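You operate a simulated robot arm through the tools that you are given. There is no shell and no other tool.

You are at the controls of a simulated robot arm. One attempt, no reset.

## Task
Close up the strainer, wipe the muddy splash off the deck and open the suction valve.
Fine: lid shut and clamp bar over it before the valve; use the orange pad and put it back. What is to be rubbed or washed off counts as gone when no trace of it is left.

Only the result counts: the job must be done as asked and must still hold three seconds after the hand-in. Knocking over, shifting, dropping, spilling or breaking anything else fails it. Lids that push on must go on centred and level and be pressed home; caps that screw on are set level and turned clockwise until they are tight.

## Robot
A 6-joint arm with a two-finger gripper, fixed in place. Base frame: the origin is at the foot of the arm, x ahead of it, y to its left, z up. Lengths are in mm, angles in rad, forces in N, time in s.
Its first joint turns from -2.897 to 2.897 rad. Payload 2.45 kg.
Tool frame: the origin (TCP) lies between the finger pads and is the grasp point; the fingertips stand 20 mm ahead of it; z points along the fingers, y is the line along which they close. Largest opening 140 mm; the body of the gripper starts 168 mm behind the TCP.
Orientation is that of the tool frame in the base frame, as a unit quaternion [x, y, z, w]. With the fingers straight down and closing along the base's y, the tool's x points along the base's -x, its y along +y and its z along -z.

## Interface
- The arm moves only by the tool drive_tool. Its argument "commands" is one flat list of numbers, 7 for each row, row after row: the gripper command, from -1 (shut) to 1 (fully open), values between in proportion, then the shift along the base's x, y, z in mm, then the turn, a rotation vector about the base's x, y, z in rad. In form: [claw, x, y, z, wx, wy, wz, claw, x, y, z, wx, wy, wz, ...]. A call has 1 to 20 rows; each row is the pose to reach, as a shift and turn from the pose commanded when the call began. Each row takes 0.2 s and may step no farther than 50 mm and 0.15 rad from the row before; otherwise, or with a gripper value out of range, the whole call is refused. A pose out of reach is approached as far as the arm can. The call stops where the force on the tool passes 90 N (or 10 N more than at its start, if that is more) or the arm is blocked; 0.2 s more then pass. Each finger travels about 45 mm/s and halts on what it meets, pressing with about 41 N; the grip force reading is that of the motor and also rises with nothing between the fingers. The clock runs only during rows and for 0.2 s after the last one: add rows that repeat a pose to give the fingers time. The reply holds the time, the measured pose of the TCP, the force on the tool along the base axes, the opening and the grip force, in the units named above and with some noise, with the torque about the TCP (base axes, N m) and any sound that the robot's microphone picked up.
- Cameras (640 x 400 px; columns grow to the right, rows downward): "scene" is fixed at [399.9, 498.9, 1420.4]; the picture's right is [-0.14, -0.99, 0.00], its down [-0.62, 0.09, -0.78] and it looks along [0.77, -0.11, -0.63] (base axes); focal length 224 px, centre (320, 200). "wrist" rides on the gripper at [78, 11, -209] in the tool frame; the picture's right is [-0.14, 0.99, 0.00], its down [-0.92, -0.13, -0.37] and it looks along [-0.37, -0.05, 0.93] (tool axes); focal length 280 px, centre (320, 200). There is no depth. A picture from a camera that has moved, and an enlarged one, comes with that camera's place and axes in the base frame and with its lens.
- camera(camera): a new picture of that camera. The clock stands still meanwhile.
- zoom(camera, box): a new picture of the part [left, top, right, bottom] of that camera's present view, enlarged. The clock stands still meanwhile.
- job_done(): hands the job in; it is judged then, once.

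Nothing tells you positions but the pictures and the camera data. Unless the task says otherwise, let go and move clear before handing in.

The tools are called after "Request:" as a command line: name --argument value ..., lists and objects as JSON in quotes. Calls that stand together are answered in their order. drive_tool: Moves the arm, as the interface text tells. Its arguments: {"type":"object","properties":{"commands":{"type":"array","items":{"type":"number"}}},"required":["commands"]} The other tools are called the same way: camera (camera) takes a picture; zoom (camera, box) takes an enlarged picture of a part of a camera's view; job_done () hands the job in.

At the start:

```text
time: 0.0
position: [677.9, 139.8, 1291.0]
tool_rot: [0.0, 1.0, 0.0, 0.0]
force: [0.0, 0.0, -0.7]
moment: [-0.02, 0.0, 0.04]
grip_width: 140.0
grip_force: 0.1
```

scene: 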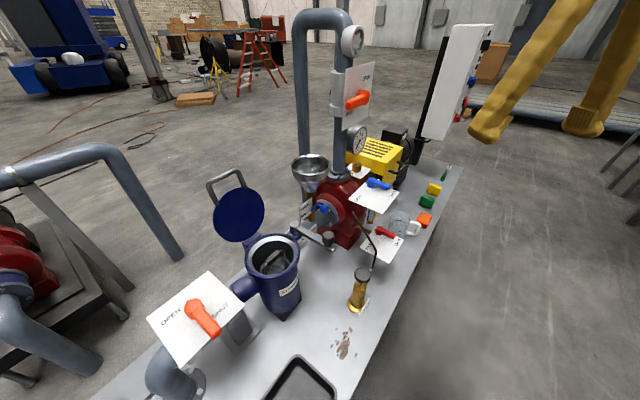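
wrist: 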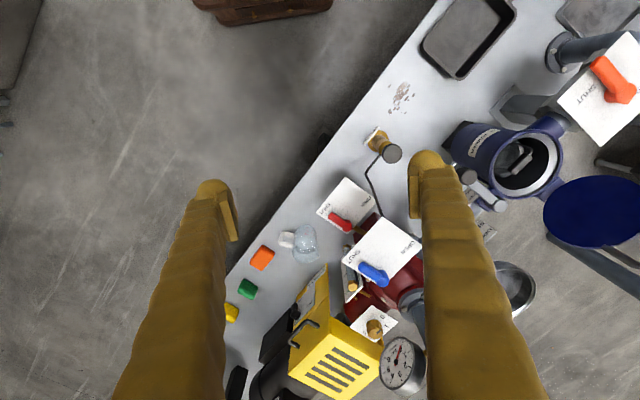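

I see a skid with a blue strainer (lid open, hinged at the far left), a muddy splash near the front edge, coloured pads along the right edge, and several valves with plates. I'll look closer at each before moving.

Request:
zoom --camera "scene" --box '[190, 150, 350, 330]'

Request:
zoom --camera "scene" --box '[130, 250, 290, 400]'

Request:
zoom --camera "scene" --box '[340, 150, 470, 270]'

Request:
zoom --camera "wrist" --box '[430, 20, 640, 250]'

Request:
zoom --camera "wrist" --box '[220, 120, 440, 340]'

Request:
zoom --camera "scene" --box '[280, 250, 400, 400]'

```text
2.22 times, centred on (270, 240) of scene
camera zoom: at [399.9, 498.9, 1420.4], right [-0.14, -0.99, 0.0], down [-0.62, 0.09, -0.78], along [0.77, -0.11, -0.63], focal length 497 px, centre (431, 111)
```

zoom: 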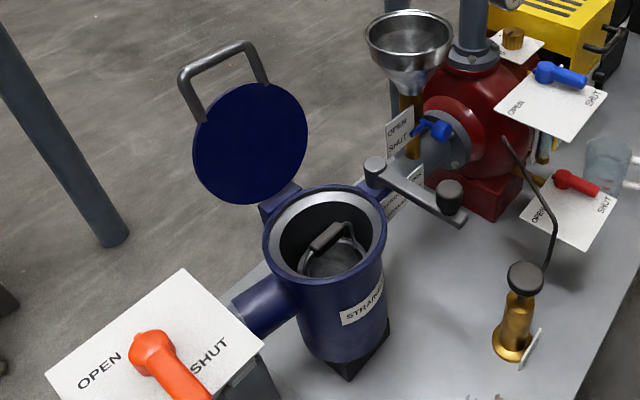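

```text
2.67 times, centred on (210, 325) of scene
camera zoom: at [399.9, 498.9, 1420.4], right [-0.14, -0.99, 0.0], down [-0.62, 0.09, -0.78], along [0.77, -0.11, -0.63], focal length 596 px, centre (613, -133)
```

zoom: 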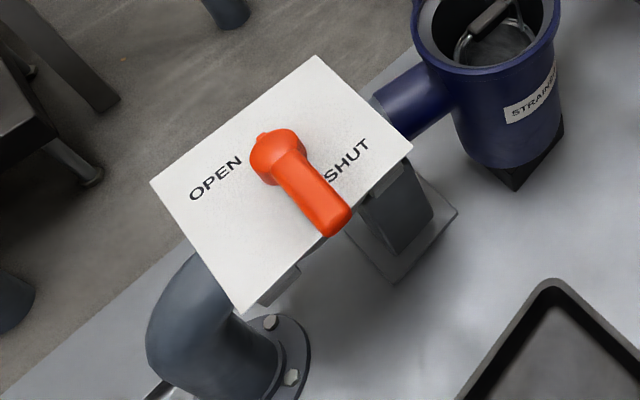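

```text
3.33 times, centred on (405, 210) of scene
camera zoom: at [399.9, 498.9, 1420.4], right [-0.14, -0.99, 0.0], down [-0.62, 0.09, -0.78], along [0.77, -0.11, -0.63], focal length 745 px, centre (37, 167)
```

zoom: 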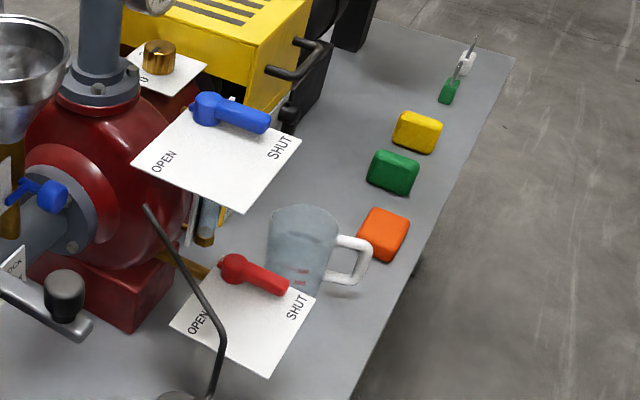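

```text
1.74 times, centred on (535, 135) of wrist
camera zoom: at [598.5, 150.5, 1499.5], right [0.14, 0.99, 0.0], down [0.92, -0.13, 0.37], along [0.37, -0.05, -0.93], focal length 488 px, centre (-54, 313)
```

zoom: 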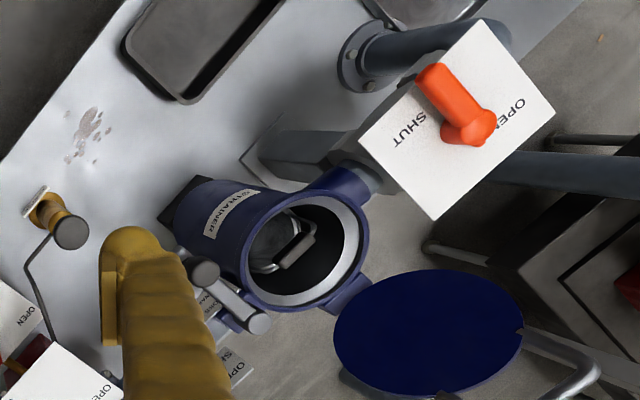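

```text
1.82 times, centred on (330, 230) of wrist
camera zoom: at [598.5, 150.5, 1499.5], right [0.14, 0.99, 0.0], down [0.92, -0.13, 0.37], along [0.37, -0.05, -0.93], focal length 510 px, centre (302, 146)
```

zoom: 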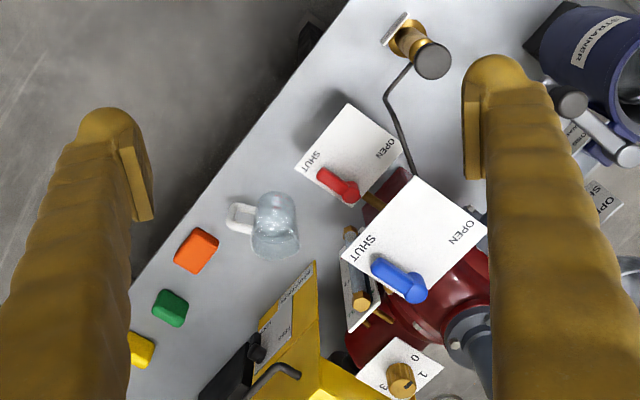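

```text
2.67 times, centred on (340, 325) of scene
camera zoom: at [399.9, 498.9, 1420.4], right [-0.14, -0.99, 0.0], down [-0.62, 0.09, -0.78], along [0.77, -0.11, -0.63], focal length 596 px, centre (267, -133)
```

zoom: 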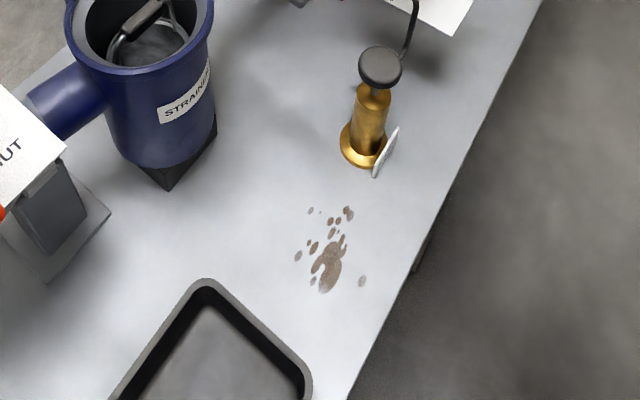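

I need to identify tags and triangulate positions. More zooms of the area between strainer and pump, the discharge pipe, and the wrist view of the pads.

Request:
zoom --camera "scene" --box '[285, 150, 365, 260]'

Request:
zoom --camera "scene" --box '[280, 0, 400, 160]'

Request:
zoom --camera "wrist" --box '[440, 120, 560, 250]'

Request:
zoom --camera "wrist" --box '[350, 60, 450, 170]'

Request:
zoom --camera "scene" --box '[400, 10, 520, 150]'

```text
3.64 times, centred on (325, 205) of scene
camera zoom: at [399.9, 498.9, 1420.4], right [-0.14, -0.99, 0.0], down [-0.62, 0.09, -0.78], along [0.77, -0.11, -0.63], focal length 813 px, centre (302, 182)
```

zoom: 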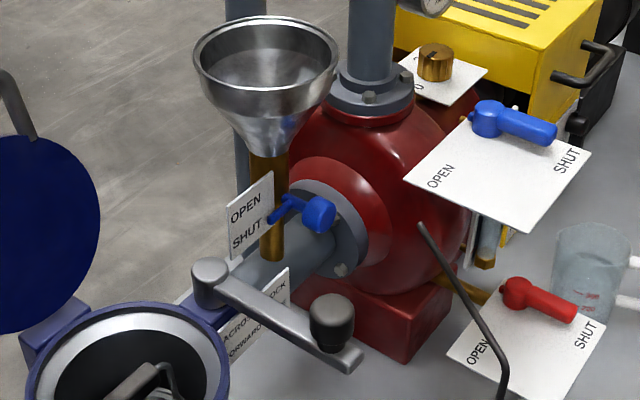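

```text
2.50 times, centred on (340, 80) of scene
camera zoom: at [399.9, 498.9, 1420.4], right [-0.14, -0.99, 0.0], down [-0.62, 0.09, -0.78], along [0.77, -0.11, -0.63], focal length 559 px, centre (270, 500)
```

zoom: 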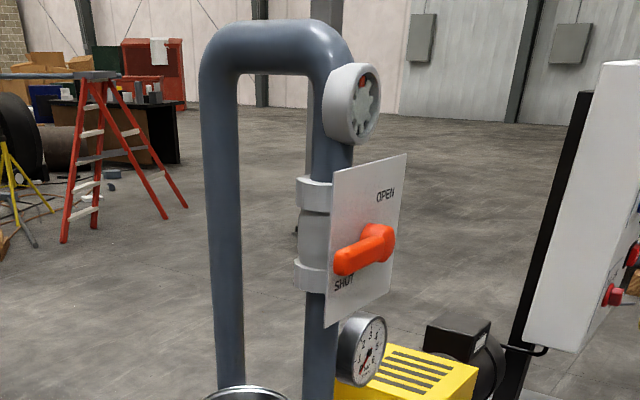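

```text
3.08 times, centred on (500, 185) of wrist
camera zoom: at [598.5, 150.5, 1499.5], right [0.14, 0.99, 0.0], down [0.92, -0.13, 0.37], along [0.37, -0.05, -0.93], focal length 863 px, centre (-234, 246)
```

zoom: 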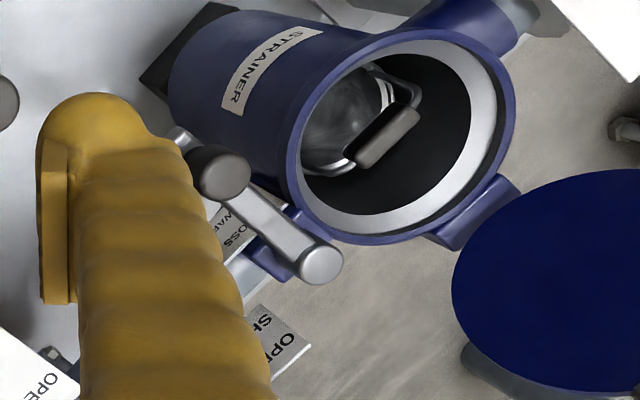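

```text
3.64 times, centred on (400, 115) of wrist
camera zoom: at [598.5, 150.5, 1499.5], right [0.14, 0.99, 0.0], down [0.92, -0.13, 0.37], along [0.37, -0.05, -0.93], focal length 1020 px, centre (29, 509)
```

zoom: 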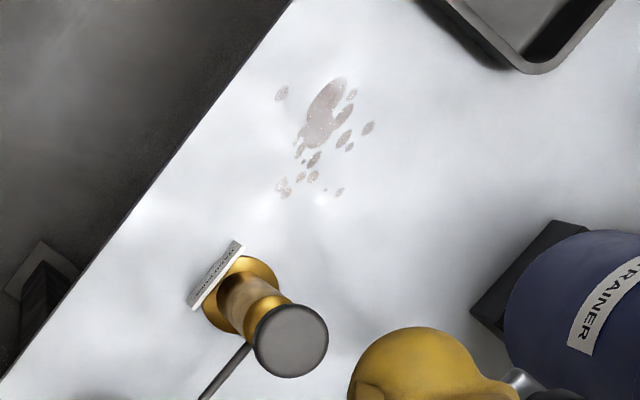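

```text
2.86 times, centred on (460, 80) of scene
camera zoom: at [399.9, 498.9, 1420.4], right [-0.14, -0.99, 0.0], down [-0.62, 0.09, -0.78], along [0.77, -0.11, -0.63], focal length 639 px, centre (-80, 543)
```

zoom: 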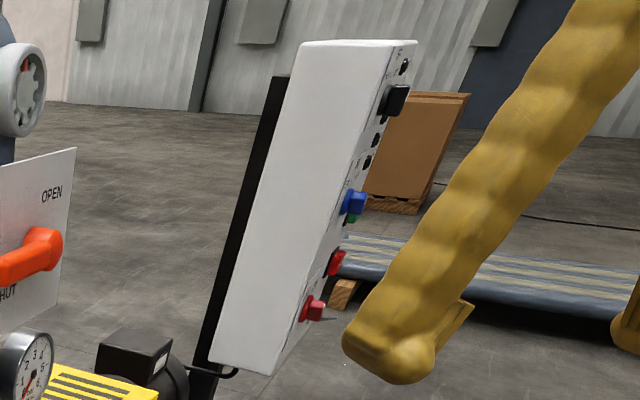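

The suction valve is the orange-handled one upstream of the strainer, at about (690,750,900); the strainer rim is at about (824,586,880), the clamp bar pivot at (885,506), the splash at (649,386,614) and the orange pad at (1132,-136,625). I'll first move the wrist camera over towards the pad for a closer look and to test the reach.

Request:
drive_tool --commands '[1, 25, -25, -29, 0, 0, 0, 1, 50, -50, -58, 0, 0, 0, 1, 75, -75, -87, 0, 0, 0, 1, 100, -100, -116, 0, 0, 0, 1, 125, -125, -145, 0, 0, 0, 1, 150, -150, -174, 0, 0, 0, 1, 175, -175, -203, 0, 0, 0, 1, 200, -200, -232, 0, 0, 0, 1, 225, -225, -261, 0, 0, 0, 1, 250, -250, -290, 0, 0, 0, 1, 250, -250, -290, 0, 0, 0]'

Request:
camera --camera "wrist"

Request:
camera --camera "scene"

```text
time: 2.4
position: [925.5, -110.3, 999.5]
tool_rot: [0.0, 1.0, 0.0, -0.001]
force: [0.5, 0.4, -0.2]
moment: [0.04, -0.02, 0.0]
grip_width: 140.2
grip_force: 0.0
```

```text
taken
camera wrist: at [846.7, -100.0, 1208.0], right [0.14, 0.99, 0.0], down [0.92, -0.13, 0.37], along [0.37, -0.05, -0.93], focal length 280 px, centre (320, 200)
```

wrist: 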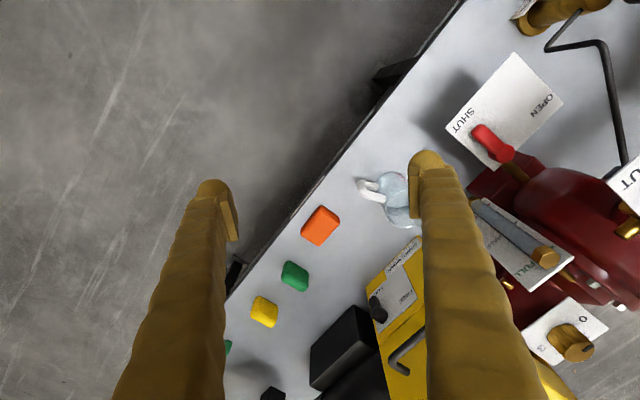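

```text
taken
```

scene: 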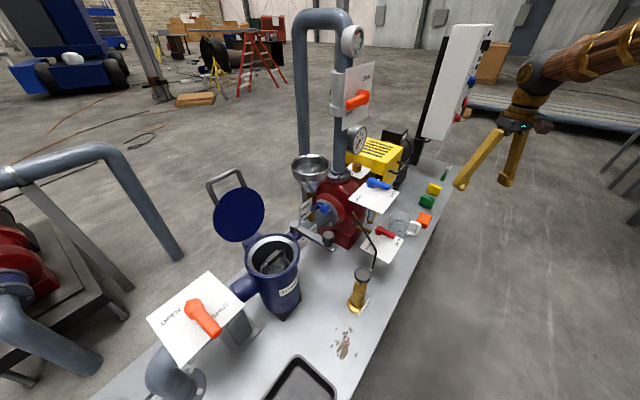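

The reach holds so far and the pad is confirmed near (1135,-140). I'll zoom in to get its size and orientation.

Request:
zoom --camera "wrist" --box '[240, 160, 400, 340]'

Request:
zoom --camera "scene" --box '[380, 170, 470, 260]'

```text
2.22 times, centred on (320, 250) of wrist
camera zoom: at [846.7, -100.0, 1208.0], right [0.14, 0.99, 0.0], down [0.92, -0.13, 0.37], along [0.37, -0.05, -0.93], focal length 623 px, centre (320, 89)
```

zoom: 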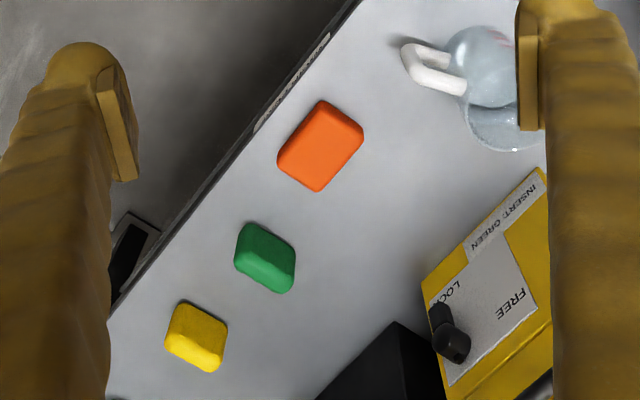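

```text
4.44 times, centred on (425, 215) of scene
camera zoom: at [399.9, 498.9, 1420.4], right [-0.14, -0.99, 0.0], down [-0.62, 0.09, -0.78], along [0.77, -0.11, -0.63], focal length 994 px, centre (-147, 133)
```

zoom: 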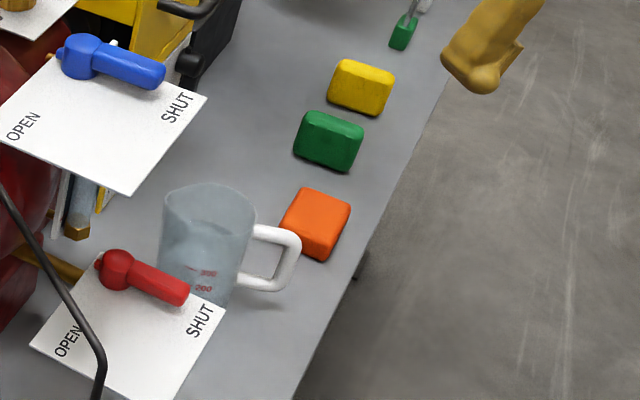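

The pad is about 77 × 53 mm, long side along the skid, centred near (1132,-140). I'll grip it along its long side with the tool leaned towards the skid so the gripper body stays off the deck edge; first I yaw 45° and move nearer.

Request:
drive_tool --commands '[1, 10, -10, -15, 0, 0, 0.131, 1, 20, -20, -30, 0, 0, 0.262, 1, 30, -30, -45, 0, 0, 0.393, 1, 40, -40, -60, 0, 0, 0.524, 1, 50, -50, -75, 0, 0, 0.655, 1, 60, -60, -90, 0, 0, 0.785, 1, 60, -60, -90, 0, 0, 0.785]'

```text
time: 4.0
position: [989.1, -170.6, 911.8]
tool_rot: [-0.383, 0.924, -0.001, 0.0]
force: [-0.2, 0.1, 0.2]
moment: [0.0, -0.02, 0.05]
grip_width: 139.9
grip_force: 0.0
```

Now I tilt the tool towards the skid by 0.6 rad and move to a hover short of the pad, to test the reach.

Request:
drive_tool --commands '[1, 19, -4, -34, 0.085, -0.085, 0, 1, 38, -7, -68, 0.17, -0.17, 0, 1, 58, -11, -102, 0.255, -0.255, 0, 1, 77, -14, -136, 0.34, -0.34, 0, 1, 96, -18, -170, 0.424, -0.424, 0, 1, 96, -18, -170, 0.424, -0.424, 0]'

Request:
camera --camera "wrist"

Request:
camera --camera "scene"

```text
time: 5.4
position: [1084.2, -184.8, 740.1]
tool_rot: [-0.365, 0.883, 0.114, 0.273]
force: [0.3, 0.1, 0.3]
moment: [0.0, 0.01, -0.02]
grip_width: 140.0
grip_force: 0.0
```

```text
taken
camera wrist: at [946.7, -306.7, 868.6], right [-0.62, 0.78, 0.08], down [0.48, 0.3, 0.82], along [0.62, 0.55, -0.56], focal length 280 px, centre (320, 200)
```

wrist: 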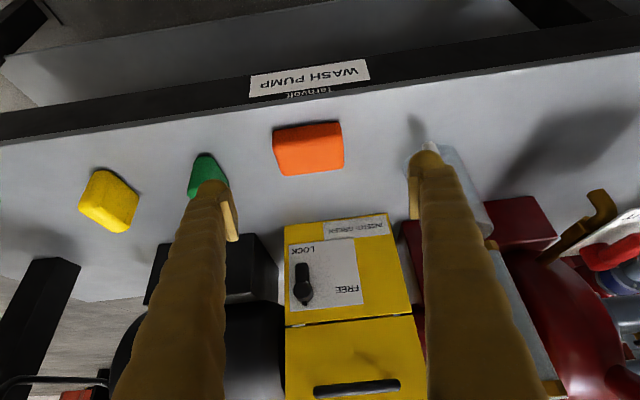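

```text
taken
```

scene: 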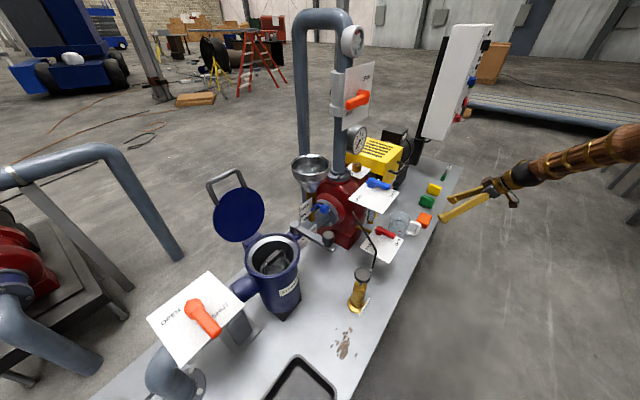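

The reach is fine at this tilt. I'll zoom in to pin the pad relative to the fingers.

Request:
zoom --camera "wrist" --box '[180, 90, 460, 265]'

Request:
zoom --camera "scene" --box '[380, 170, 540, 270]'

```text
2.29 times, centred on (320, 178) of wrist
camera zoom: at [946.7, -306.7, 868.6], right [-0.62, 0.78, 0.08], down [0.48, 0.3, 0.82], along [0.62, 0.55, -0.56], focal length 641 px, centre (320, 251)
```

zoom: 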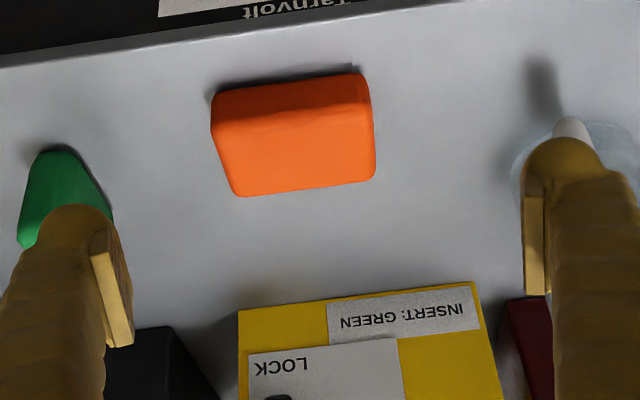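

```text
4.00 times, centred on (460, 220) of scene
camera zoom: at [399.9, 498.9, 1420.4], right [-0.14, -0.99, 0.0], down [-0.62, 0.09, -0.78], along [0.77, -0.11, -0.63], focal length 894 px, centre (-240, 120)
```

zoom: 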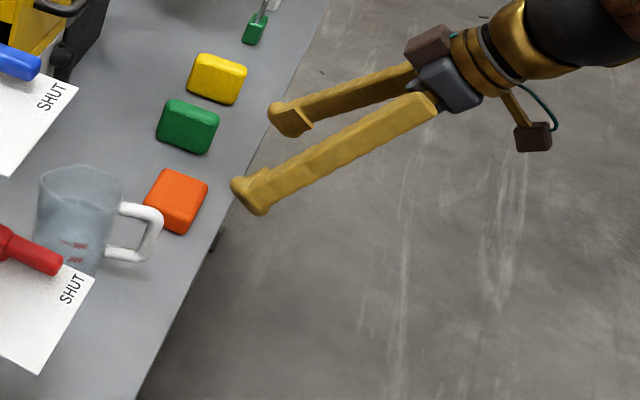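

The pad centre lies about 11 mm further along the skid than the TCP and roughly straight ahead along the tool axis. I'll close the opening to about 112 mm and advance 60 mm along the tool.

Request:
drive_tool --commands '[0.6, 8, 4, -12, 0, 0, 0, 0.6, 16, 8, -25, 0, 0, 0, 0.6, 24, 12, -37, 0, 0, 0, 0.6, 31.7, 16.2, -49.5, 0, 0, 0, 0.6, 31.7, 16.2, -49.5, 0, 0, 0]'

Request:
camera --camera "wrist"

Request:
zoom --camera "scene" --box '[380, 170, 540, 270]'

```text
time: 6.6
position: [1115.5, -168.5, 690.9]
tool_rot: [-0.366, 0.882, 0.113, 0.273]
force: [-0.7, 0.5, -0.5]
moment: [-0.01, -0.02, -0.02]
grip_width: 112.0
grip_force: 0.1
```

```text
taken
camera wrist: at [978.1, -291.3, 819.5], right [-0.62, 0.78, 0.08], down [0.48, 0.3, 0.82], along [0.62, 0.55, -0.56], focal length 280 px, centre (320, 200)
```

wrist: 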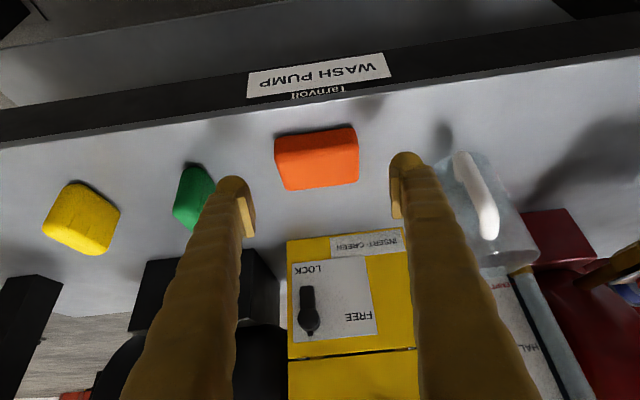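

```text
4.00 times, centred on (460, 220) of scene
camera zoom: at [399.9, 498.9, 1420.4], right [-0.14, -0.99, 0.0], down [-0.62, 0.09, -0.78], along [0.77, -0.11, -0.63], focal length 894 px, centre (-240, 120)
```

zoom: 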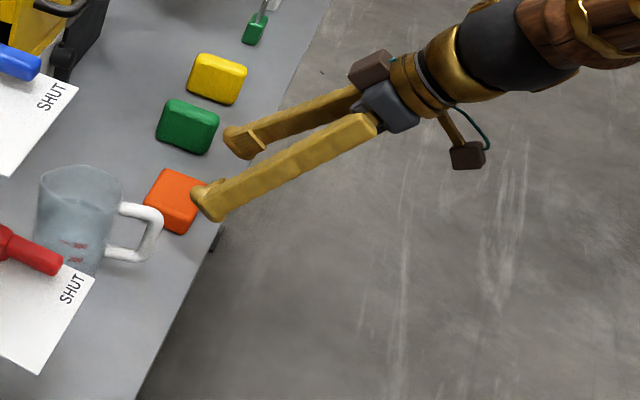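

Request:
zoom --camera "wrist" --box '[180, 90, 460, 265]'

```text
2.29 times, centred on (320, 178) of wrist
camera zoom: at [978.1, -291.3, 819.5], right [-0.62, 0.78, 0.08], down [0.48, 0.3, 0.82], along [0.62, 0.55, -0.56], focal length 641 px, centre (320, 251)
```

zoom: 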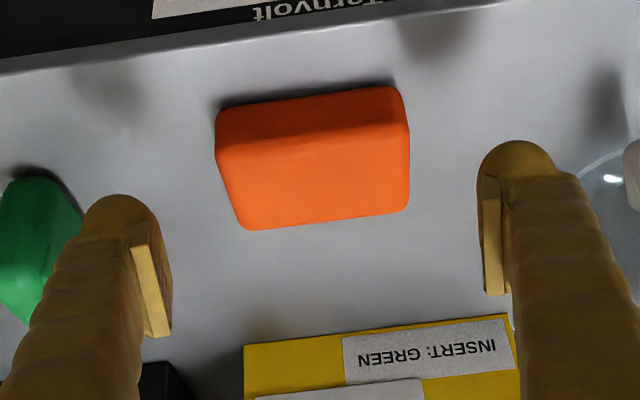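

Pad, finger spacing and axis line up well. I'll advance most of the remaining way, then creep with force readings.

Request:
drive_tool --commands '[0.6, 5, 5, -10, 0, 0, 0, 0.6, 10, 10, -20, 0, 0, 0, 0.6, 15, 15, -30, 0, 0, 0, 0.6, 19.4, 19.4, -40, 0, 0, 0, 0.6, 19.4, 19.4, -40, 0, 0, 0]'

Request:
zoom --camera "wrist" --box '[180, 90, 460, 265]'

Request:
zoom --camera "scene" --box '[380, 170, 540, 270]'

```text
time: 7.8
position: [1135.4, -152.5, 651.6]
tool_rot: [-0.366, 0.883, 0.113, 0.273]
force: [0.2, 0.1, -0.1]
moment: [-0.01, 0.0, 0.01]
grip_width: 112.3
grip_force: 0.1
```

```text
2.29 times, centred on (320, 178) of wrist
camera zoom: at [997.8, -275.0, 778.6], right [-0.62, 0.78, 0.08], down [0.48, 0.3, 0.82], along [0.62, 0.55, -0.56], focal length 641 px, centre (320, 251)
```

zoom: 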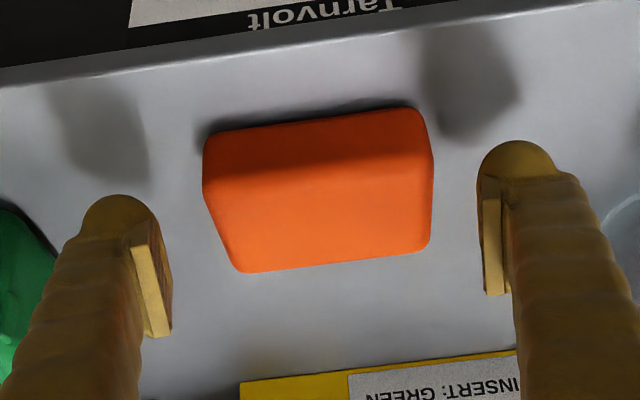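

```text
4.00 times, centred on (460, 220) of scene
camera zoom: at [399.9, 498.9, 1420.4], right [-0.14, -0.99, 0.0], down [-0.62, 0.09, -0.78], along [0.77, -0.11, -0.63], focal length 894 px, centre (-240, 120)
```

zoom: 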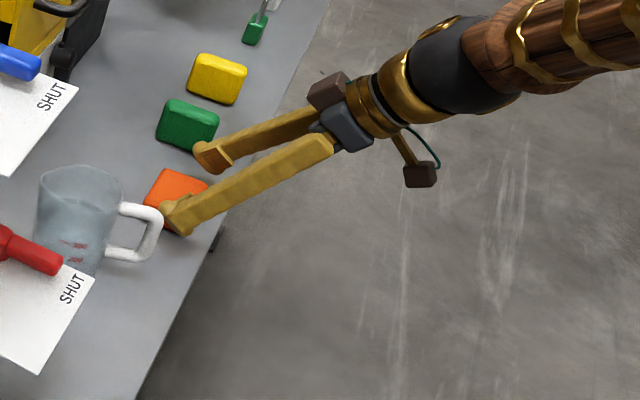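

Alignment is good (pad centre within 2–3 mm). Creep down the last bit.

Request:
drive_tool --commands '[0.6, 1, 2.5, -3.5, 0, 0, 0, 0.6, 1.8, 4.6, -7, 0, 0, 0, 0.6, 1.8, 4.6, -7, 0, 0, 0]'

Request:
zoom --camera "scene" --box '[400, 180, 480, 240]'

Request:
zoom --camera "wrist" --box '[180, 90, 460, 265]'

```text
time: 8.6
position: [1136.0, -149.0, 642.2]
tool_rot: [-0.365, 0.883, 0.113, 0.273]
force: [0.8, 0.0, 0.3]
moment: [-0.01, 0.03, 0.01]
grip_width: 112.0
grip_force: 0.0
```

```text
6.67 times, centred on (440, 210) of scene
camera zoom: at [399.9, 498.9, 1420.4], right [-0.14, -0.99, 0.0], down [-0.62, 0.09, -0.78], along [0.77, -0.11, -0.63], focal length 1490 px, centre (-480, 133)
```

zoom: 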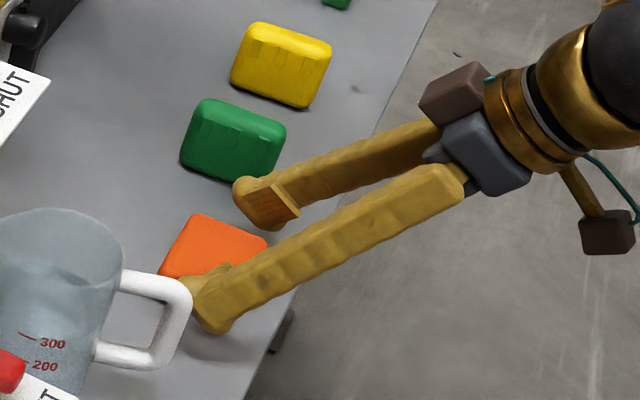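

```text
2.29 times, centred on (320, 178) of wrist
camera zoom: at [998.6, -270.4, 771.1], right [-0.62, 0.78, 0.08], down [0.48, 0.3, 0.82], along [0.62, 0.55, -0.56], focal length 641 px, centre (320, 251)
```

zoom: 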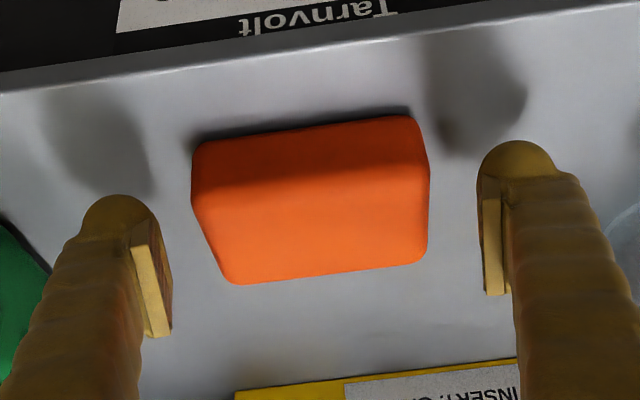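

Request:
drive_tool --commands '[0.6, 0, 0, -1, 0, 0, 0, 0.6, 0, 0, -2, 0, 0, 0, 0.6, 0, 0, -2, 0, 0, 0]'

Request:
drive_tool --commands '[0.6, 0, 0, -1, 0, 0, 0, 0.6, 0, 0, -2, 0, 0, 0, 0.6, 0, 0, -2, 0, 0, 0]'

```text
time: 9.4
position: [1136.7, -148.9, 640.8]
tool_rot: [-0.365, 0.883, 0.113, 0.274]
force: [0.5, -0.2, 0.3]
moment: [-0.03, -0.02, -0.03]
grip_width: 112.2
grip_force: 0.0
```

```text
time: 10.2
position: [1137.2, -149.4, 638.7]
tool_rot: [-0.365, 0.883, 0.112, 0.274]
force: [-0.2, 0.2, -0.1]
moment: [0.04, -0.02, -0.01]
grip_width: 112.2
grip_force: 0.1
```

Request:
drive_tool --commands '[0.6, 0, 0, -1, 0, 0, 0, 0.6, 0, 0, -2, 0, 0, 0, 0.6, 0, 0, -2, 0, 0, 0]'

Request:
zoom --camera "scene" --box '[400, 190, 460, 235]'

Request:
zoom --camera "wrist" --box '[180, 90, 460, 265]'

```text
time: 11.0
position: [1136.9, -148.1, 635.5]
tool_rot: [-0.366, 0.882, 0.113, 0.274]
force: [0.5, 0.7, -0.6]
moment: [0.03, 0.03, -0.01]
grip_width: 111.8
grip_force: 0.0
```

```text
8.89 times, centred on (430, 212) of scene
camera zoom: at [399.9, 498.9, 1420.4], right [-0.14, -0.99, 0.0], down [-0.62, 0.09, -0.78], along [0.77, -0.11, -0.63], focal length 1987 px, centre (-658, 89)
```

zoom: 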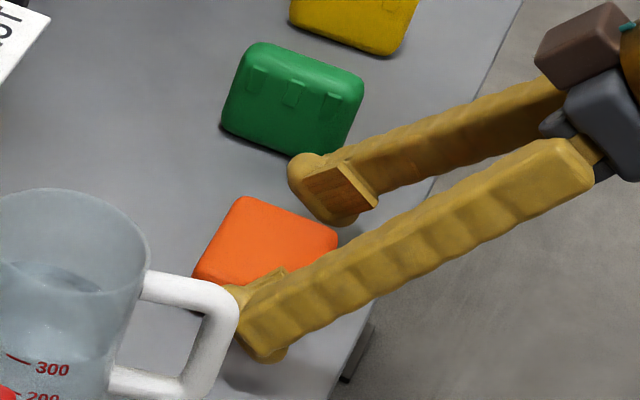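

```text
2.29 times, centred on (320, 178) of wrist
camera zoom: at [999.1, -269.6, 765.2], right [-0.62, 0.78, 0.08], down [0.48, 0.3, 0.82], along [0.62, 0.55, -0.56], focal length 641 px, centre (320, 251)
```

zoom: 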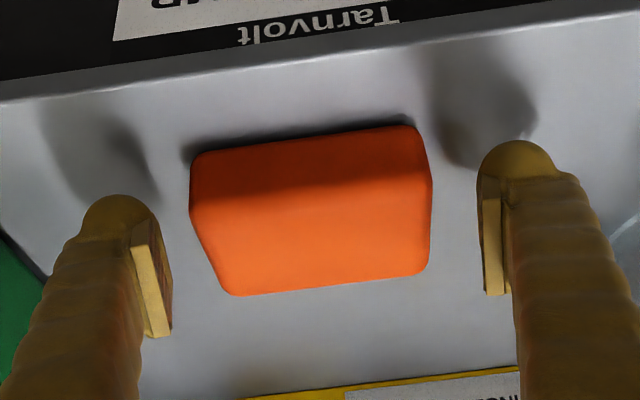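

Request:
drive_tool --commands '[0.6, 0, 0, -1, 0, 0, 0, 0.6, 0, 0, -2, 0, 0, 0, 0.6, 0, 0, -2, 0, 0, 0]'

Request:
drive_tool --commands '[0.6, 0, 0, -1, 0, 0, 0, 0.6, 0, 0, -2, 0, 0, 0, 0.6, 0, 0, -2, 0, 0, 0]'

Request:
drive_tool --commands '[0.6, 0, 0, -1, 0, 0, 0, 0.6, 0, 0, -2, 0, 0, 0, 0.6, 0, 0, -2, 0, 0, 0]'

```text
time: 11.8
position: [1137.0, -149.1, 634.5]
tool_rot: [-0.365, 0.883, 0.113, 0.274]
force: [0.1, 0.1, -0.1]
moment: [0.04, -0.03, -0.02]
grip_width: 111.9
grip_force: 0.1
```

```text
time: 12.6
position: [1137.5, -148.2, 633.7]
tool_rot: [-0.365, 0.883, 0.113, 0.273]
force: [0.3, 0.4, 0.4]
moment: [0.01, 0.01, 0.0]
grip_width: 112.1
grip_force: 0.1
```

```text
time: 13.4
position: [1137.0, -148.5, 632.5]
tool_rot: [-0.365, 0.883, 0.113, 0.273]
force: [0.4, 0.6, 0.4]
moment: [-0.03, 0.0, 0.01]
grip_width: 112.1
grip_force: 0.1
```

Request:
zoom --camera "scene" --box '[400, 190, 460, 235]'

Request:
zoom --camera "wrist" --box '[180, 90, 460, 265]'

```text
8.89 times, centred on (430, 212) of scene
camera zoom: at [399.9, 498.9, 1420.4], right [-0.14, -0.99, 0.0], down [-0.62, 0.09, -0.78], along [0.77, -0.11, -0.63], focal length 1987 px, centre (-658, 89)
```

zoom: 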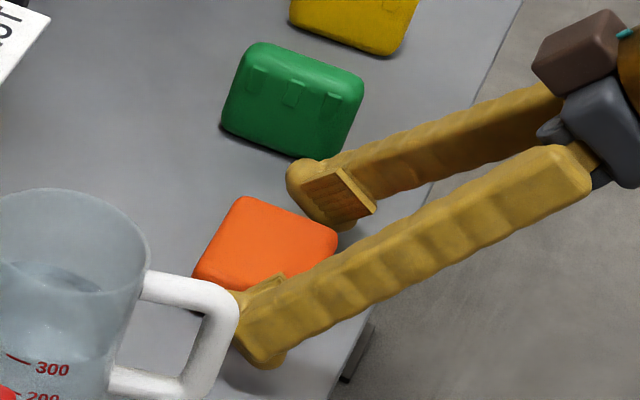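

```text
2.29 times, centred on (320, 178) of wrist
camera zoom: at [998.9, -270.0, 761.0], right [-0.62, 0.78, 0.08], down [0.48, 0.3, 0.82], along [0.62, 0.55, -0.56], focal length 641 px, centre (320, 251)
```

zoom: 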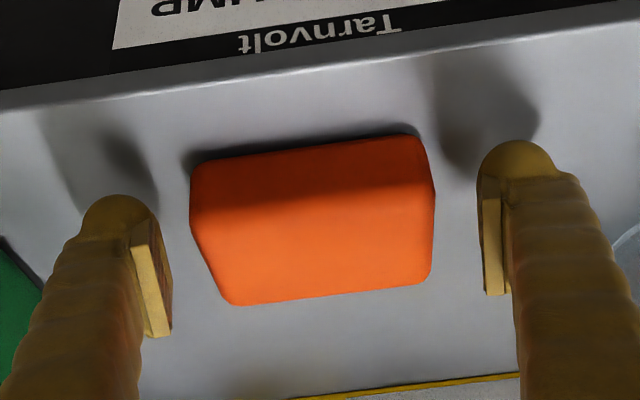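

No contact yet, the fingers straddle the pad around mid-height. I'll centre slightly inward, lift 1.5 mm for fingertip clearance, and close on the pad.

Request:
drive_tool --commands '[0.6, 2.8, 2.8, 1.5, 0, 0, 0, 0.3, 2.8, 2.8, 1.5, 0, 0, 0, 0.2, 2.8, 2.8, 1.5, 0, 0, 0, 0.0, 2.8, 2.8, 1.5, 0, 0, 0, -0.2, 2.8, 2.8, 1.5, 0, 0, 0, -0.2, 2.8, 2.8, 1.5, 0, 0, 0]'

Request:
zoom --camera "wrist" --box '[180, 90, 460, 265]'

Request:
zoom --camera "scene" --box '[400, 190, 460, 235]'

```text
time: 14.8
position: [1139.3, -144.7, 633.3]
tool_rot: [-0.366, 0.883, 0.113, 0.272]
force: [-0.1, -1.3, 1.4]
moment: [-0.04, 0.02, -0.04]
grip_width: 84.9
grip_force: 41.3
```

```text
2.29 times, centred on (320, 178) of wrist
camera zoom: at [1002.1, -266.5, 762.5], right [-0.62, 0.78, 0.08], down [0.48, 0.3, 0.82], along [0.62, 0.55, -0.56], focal length 641 px, centre (320, 251)
```

zoom: 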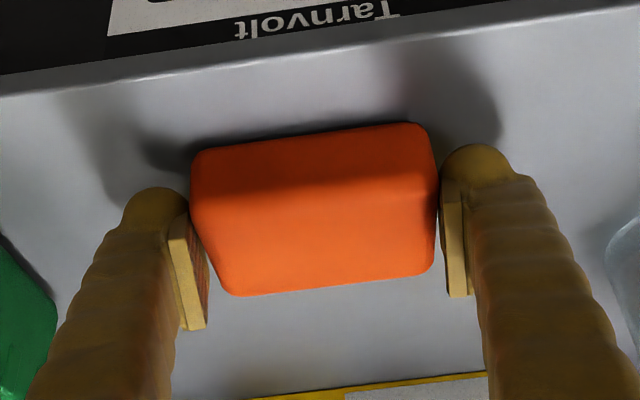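

```text
8.89 times, centred on (430, 212) of scene
camera zoom: at [399.9, 498.9, 1420.4], right [-0.14, -0.99, 0.0], down [-0.62, 0.09, -0.78], along [0.77, -0.11, -0.63], focal length 1987 px, centre (-658, 89)
```

zoom: 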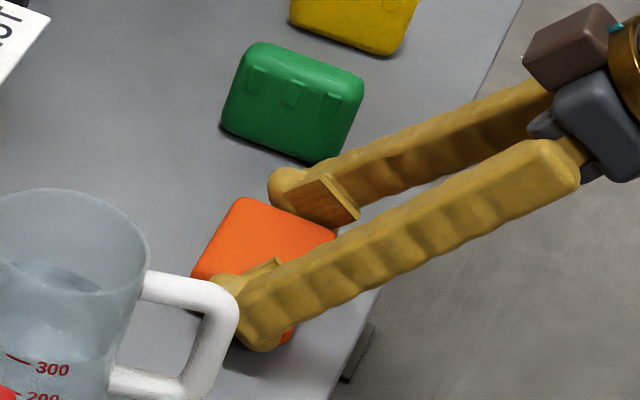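

The pad is held (85 mm, 41 N); the grasp pose is (1139.6,-145.2,634.0), which I'll reuse to put it back. Now lift, back off towards the robot side, and travel along the skid to the splash.

Request:
drive_tool --commands '[-0.2, 0, 0, 15, 0, 0, 0, -0.2, 0, 0, 45, 0, 0, 0, -0.2, -20, -20, 80, 0, 0, 0, -0.2, -41, -41, 115, 0, 0, 0, -0.2, -72.8, -9.2, 120, 0, 0, 0, -0.2, -104.6, 22.6, 120, 0, 0, 0, -0.2, -136.5, 54.5, 120, 0, 0, 0, -0.2, -136.5, 54.5, 120, 0, 0, 0]'

Request:
camera --camera "scene"

```text
time: 16.6
position: [1001.4, -93.3, 756.0]
tool_rot: [-0.366, 0.883, 0.113, 0.273]
force: [0.5, 0.5, -1.4]
moment: [-0.02, 0.03, 0.0]
grip_width: 84.6
grip_force: 40.5
```

```text
taken
```

scene: 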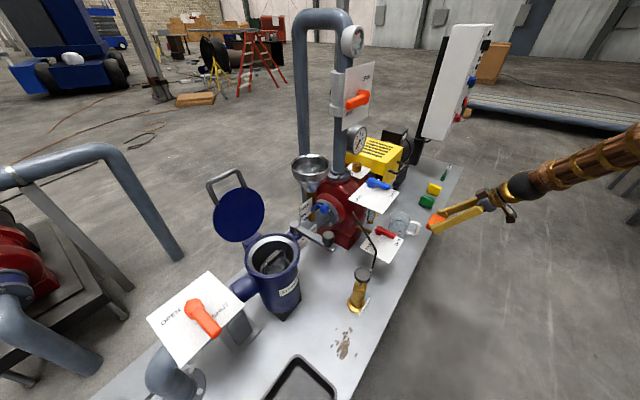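

Holding well. Continue along the skid edge to abreast of the splash.

Request:
drive_tool --commands '[-0.2, -31.4, 31.4, 0, 0, 0, 0, -0.2, -62.9, 62.9, 0, 0, 0, 0, -0.2, -94.3, 94.3, 0, 0, 0, 0, -0.2, -125.7, 125.7, 0, 0, 0, 0, -0.2, -157.1, 157.1, 0, 0, 0, 0, -0.2, -188.6, 188.6, 0, 0, 0, 0, -0.2, -220, 220, 0, 0, 0, 0, -0.2, -251.4, 251.4, 0, 0, 0, 0, -0.2, -282.9, 282.9, 0, 0, 0, 0, -0.2, -314.3, 314.3, 0, 0, 0, 0, -0.2, -345.7, 345.7, 0, 0, 0, 0, -0.2, -377.1, 377.1, 0, 0, 0, 0, -0.2, -408.6, 408.6, 0, 0, 0, 0, -0.2, -408.6, 408.6, 0, 0, 0, 0]'

Request:
camera --camera "scene"

Request:
camera --camera "wrist"

```text
time: 19.6
position: [593.2, 316.1, 754.3]
tool_rot: [-0.365, 0.883, 0.112, 0.273]
force: [1.0, -0.1, 0.3]
moment: [0.04, -0.04, -0.03]
grip_width: 84.8
grip_force: 41.2
```

```text
taken
```

scene: 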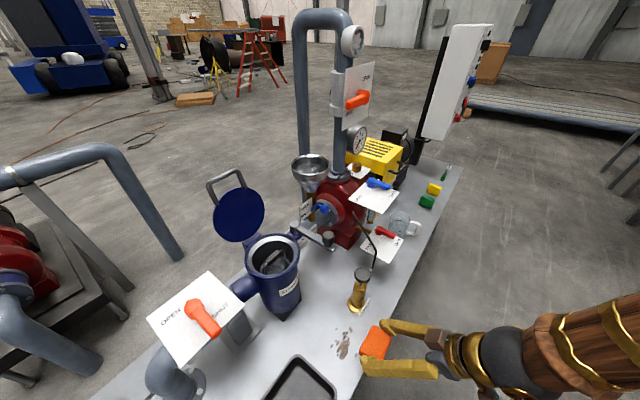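

```text
taken
camera wrist: at [455.6, 194.5, 882.4], right [-0.62, 0.78, 0.08], down [0.48, 0.3, 0.82], along [0.62, 0.55, -0.56], focal length 280 px, centre (320, 200)
```

wrist: 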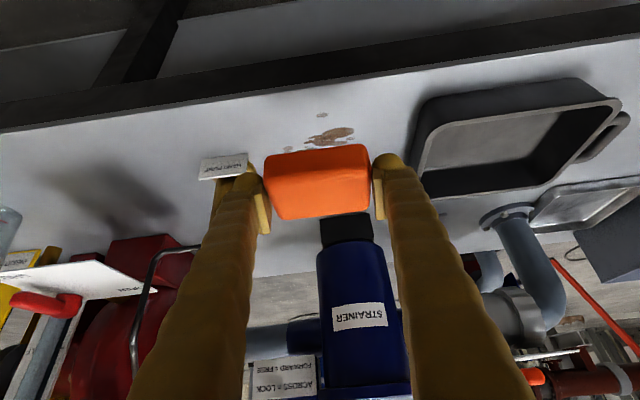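

The label reads "ACROSS = LOCK, FORWARD = FREE". The splash spans about e1 150–245, e2 688–785 in skid coordinates, free of obstacles on both sides; I'll come down over it.

Request:
drive_tool --commands '[-0.2, 10.5, 14.2, -23, 0, 0, 0, -0.2, 21, 28.4, -47, 0, 0, 0, -0.2, 31.5, 42.6, -70, 0, 0, 0, -0.2, 41.9, 56.9, -94, 0, 0, 0, -0.2, 41.9, 56.9, -110, 0, 0, 0, -0.2, 41.9, 56.9, -116, 0, 0, 0, -0.2, 41.9, 56.9, -116, 0, 0, 0]'

Request:
camera --camera "wrist"

Request:
zoom --camera "scene" --box '[300, 290, 440, 400]'

```text
time: 21.2
position: [645.9, 375.9, 648.8]
tool_rot: [-0.363, 0.886, 0.127, 0.26]
force: [0.4, 0.0, -0.7]
moment: [-0.02, -0.01, 0.03]
grip_width: 84.7
grip_force: 40.8
out of reach, approached as far as the arm can: row 2, 3, 4, 5, 6, 7
```

```text
taken
camera wrist: at [513.6, 252.7, 780.4], right [-0.62, 0.78, 0.11], down [0.51, 0.29, 0.81], along [0.6, 0.56, -0.57], focal length 280 px, centre (320, 200)
```

wrist: 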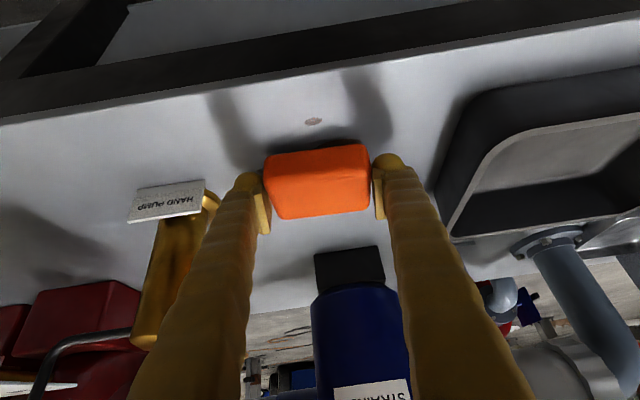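

```text
3.64 times, centred on (370, 345) of scene
camera zoom: at [399.9, 498.9, 1420.4], right [-0.14, -0.99, 0.0], down [-0.62, 0.09, -0.78], along [0.77, -0.11, -0.63], focal length 813 px, centre (138, -327)
```

zoom: 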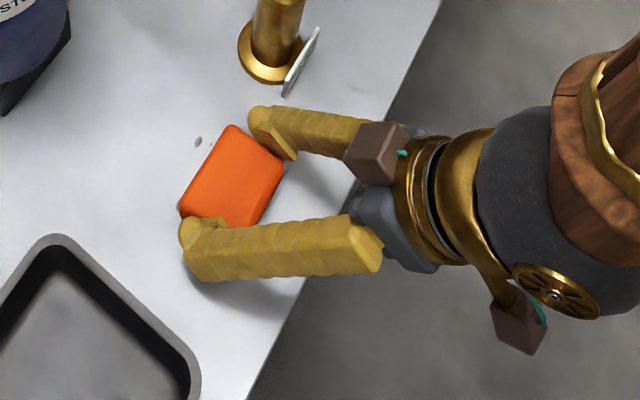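

That spot is too close in for this lean (out of reach). I'll lift back out, then yaw the tool by -90° so the arm trails along the skid over the low tray instead of towards the robot.

Request:
drive_tool --commands '[-0.2, -5, -7, 25, 0, 0, 0, -0.2, -10, -14, 50, 0, 0, 0, -0.2, -20, -28, 75, 0, 0, 0, -0.2, -30, -42, 100, 0, 0, 0, -0.2, -30, -42, 100, 0, 0, 0]'

```text
time: 22.4
position: [615.3, 334.9, 751.8]
tool_rot: [-0.365, 0.883, 0.113, 0.274]
force: [0.6, -0.9, -0.2]
moment: [-0.02, 0.01, 0.01]
grip_width: 84.5
grip_force: 40.5
out of reach, approached as far as the arm can: row 1
```

Request:
drive_tool --commands '[-0.2, 0, 0, 0, 0, 0, -0.143, -0.2, 0, 0, 0, 0, 0, -0.286, -0.2, 0, 0, 0, 0, 0, -0.428, -0.2, 0, 0, 0, 0, 0, -0.571, -0.2, 0, 0, 0, 0, 0, -0.714, -0.2, 5, 5, 0, 0, 0, -0.857, -0.2, 10, 10, 0, 0, 0, -1.0, -0.2, 15, 15, 0, 0, 0, -1.142, -0.2, 20, 20, 0, 0, 0, -1.285, -0.2, 25, 25, 0, 0, 0, -1.428, -0.2, 30, 30, 0, 0, 0, -1.571, -0.2, 30, 30, 0, 0, 0, -1.571]'

Request:
camera --camera "scene"

Request:
camera --camera "wrist"

```text
time: 25.0
position: [616.9, 341.3, 754.7]
tool_rot: [-0.298, 0.908, 0.098, 0.276]
force: [-0.3, -0.1, -1.1]
moment: [0.03, -0.02, -0.01]
grip_width: 84.3
grip_force: 40.7
out of reach, approached as far as the arm can: row 1, 2, 3, 4, 5, 6, 7, 8, 9, 10, 11, 12
```

```text
taken
```

scene: 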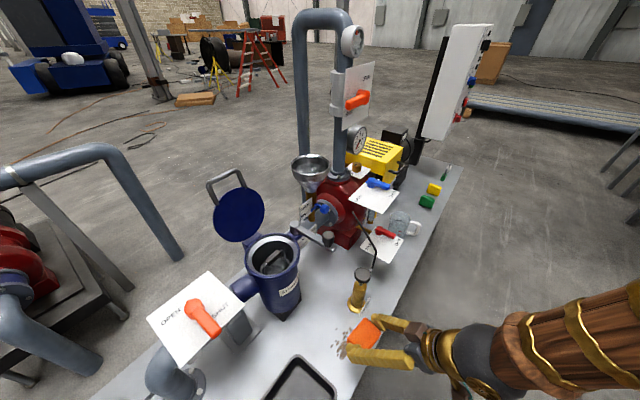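

```text
taken
camera wrist: at [463.8, 240.1, 884.5], right [-0.5, 0.86, 0.09], down [0.53, 0.22, 0.82], along [0.69, 0.46, -0.57], focal length 280 px, centre (320, 200)
```

wrist: 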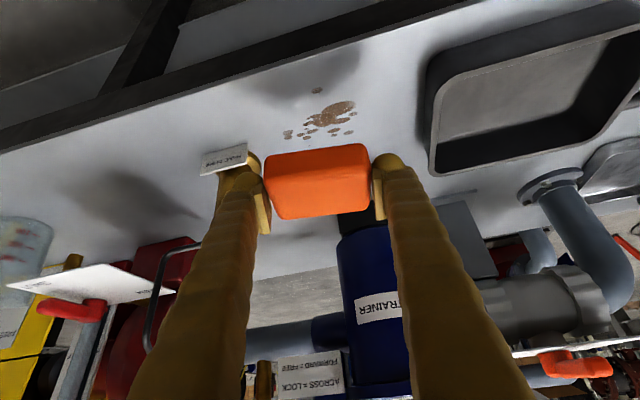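

The lean plus yaw hits a joint limit this close in. I'll go up and further out, where there's room to turn the wrist, then come back with the new orientation.

Request:
drive_tool --commands '[-0.2, 10, -5, 35, 0, 0, 0, -0.2, 25, -12, 75, 0, 0, 0, -0.2, 45, -25, 112, 0, 0, 0, -0.2, 68, -38, 149, 0, 0, 0, -0.2, 91, -51, 186, 0, 0, 0, -0.2, 115, -64, 223, 0, 0, 0, -0.2, 139, -77, 260, 0, 0, 0, -0.2, 163, -91, 295, 0, 0, 0, -0.2, 163, -91, 295, 0, 0, 0]'

```text
time: 27.0
position: [781.8, 251.7, 1048.6]
tool_rot: [-0.297, 0.909, 0.099, 0.276]
force: [0.1, 0.6, -1.1]
moment: [0.03, 0.0, -0.01]
grip_width: 84.2
grip_force: 41.3
```

Now turn the tool to the new heading up here.

Request:
drive_tool --commands '[-0.2, 0, 0, 0, -0.0018, -0.0004, -0.1422, -0.2, 0, 0, 0, -0.0036, -0.0008, -0.2843, -0.2, 0, 0, 0, -0.0054, -0.0013, -0.4265, -0.2, 0, 0, 0, -0.0072, -0.0017, -0.5687, -0.2, 0, 0, 0, -0.009, -0.0021, -0.7109, -0.2, 0, 0, 0, -0.0107, -0.0025, -0.853, -0.2, 0, 0, 0, -0.0125, -0.0029, -0.9952, -0.2, 0, 0, 0, -0.0143, -0.0034, -1.1374, -0.2, 0, 0, 0, -0.0161, -0.0038, -1.2795, -0.2, 0, 0, 0, -0.0179, -0.0042, -1.4217, -0.2, 0, 0, 0, -0.0179, -0.0042, -1.4217]'

Request:
camera --camera "scene"

```text
time: 29.4
position: [780.0, 250.1, 1048.2]
tool_rot: [0.366, 0.882, -0.114, 0.273]
force: [0.7, 0.0, -0.3]
moment: [0.0, 0.01, 0.0]
grip_width: 84.2
grip_force: 40.2
```

```text
taken
```

scene: 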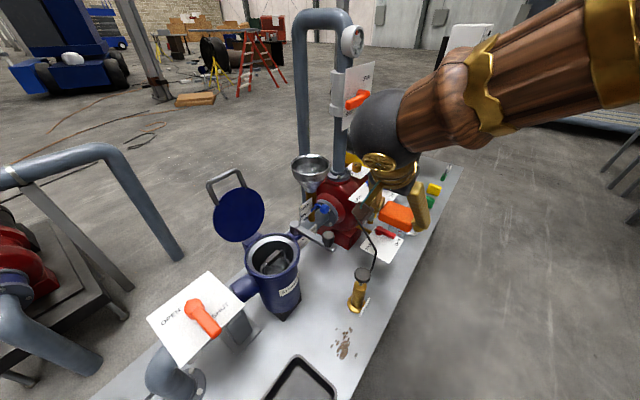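

Orientation reached. Move sideways over the splash at height, then descend.

Request:
drive_tool --commands '[-0.2, -31, 33, 0, 0, 0, 0, -0.2, -62, 66, 0, 0, 0, 0, -0.2, -94, 99, 0, 0, 0, 0, -0.2, -125, 132, -10, 0, 0, 0, -0.2, -125, 132, -58, 0, 0, 0, -0.2, -125, 132, -106, 0, 0, 0, -0.2, -125, 132, -154, 0, 0, 0, -0.2, -125, 132, -202, 0, 0, 0, -0.2, -125, 132, -250, 0, 0, 0, -0.2, -125, 132, -298, 0, 0, 0, -0.2, -125, 132, -338, 0, 0, 0, -0.2, -125, 132, -338, 0, 0, 0]'

Request:
camera --camera "scene"

Request:
camera --camera "wrist"

```text
time: 32.0
position: [655.3, 378.6, 711.0]
tool_rot: [0.365, 0.883, -0.114, 0.273]
force: [-0.6, 0.6, 0.0]
moment: [0.03, 0.0, 0.0]
grip_width: 83.9
grip_force: 41.3
```

```text
taken
```

scene: 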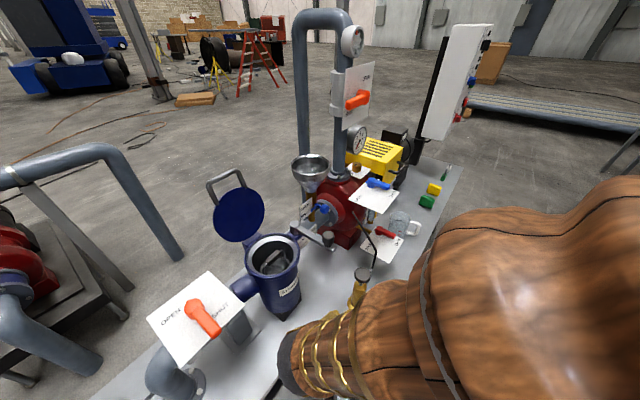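

```text
taken
camera wrist: at [533.2, 516.4, 840.0], right [0.78, 0.62, 0.08], down [0.3, -0.48, 0.82], along [0.55, -0.62, -0.56], focal length 280 px, centre (320, 200)
```

wrist: 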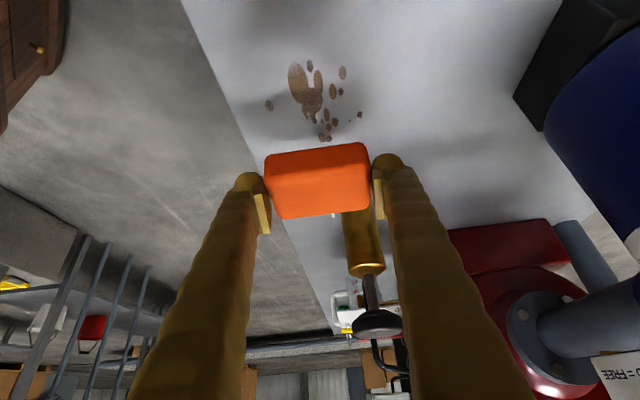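

The new orientation reaches the splash (span e1 145–242, e2 688–783). Descend to just above contact.

Request:
drive_tool --commands '[-0.2, 1.5, 1.5, -30, 0, 0, 0, -0.2, 2.8, 2.8, -55, 0, 0, 0, -0.2, 2.8, 2.8, -70, 0, 0, 0, -0.2, 2.8, 2.8, -70, 0, 0, 0]'

Request:
drive_tool --commands '[-0.2, 0, 0, -2, 0, 0, 0, -0.2, 0, 0, -3, 0, 0, 0, -0.2, 0, 0, -3, 0, 0, 0]'

Request:
camera --camera "wrist"

```text
time: 33.0
position: [657.5, 384.0, 641.4]
tool_rot: [0.366, 0.883, -0.114, 0.273]
force: [0.4, 0.5, -0.3]
moment: [0.01, -0.01, -0.02]
grip_width: 84.3
grip_force: 41.3
```

```text
time: 33.8
position: [656.7, 385.2, 637.4]
tool_rot: [0.365, 0.883, -0.113, 0.273]
force: [0.4, 0.5, -0.2]
moment: [0.04, 0.01, -0.01]
grip_width: 84.2
grip_force: 41.5
```

```text
taken
camera wrist: at [535.0, 522.1, 766.3], right [0.78, 0.62, 0.08], down [0.3, -0.48, 0.82], along [0.55, -0.62, -0.56], focal length 280 px, centre (320, 200)
```

wrist: 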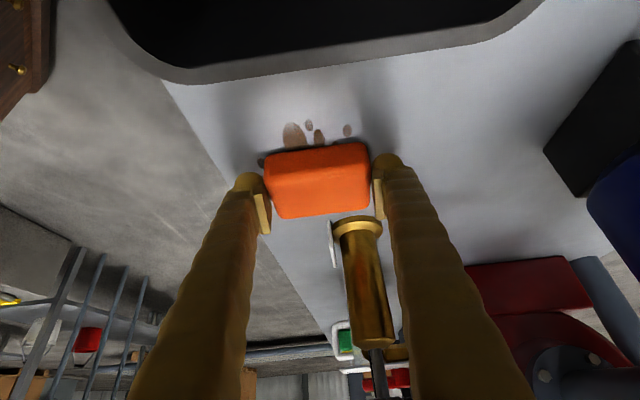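

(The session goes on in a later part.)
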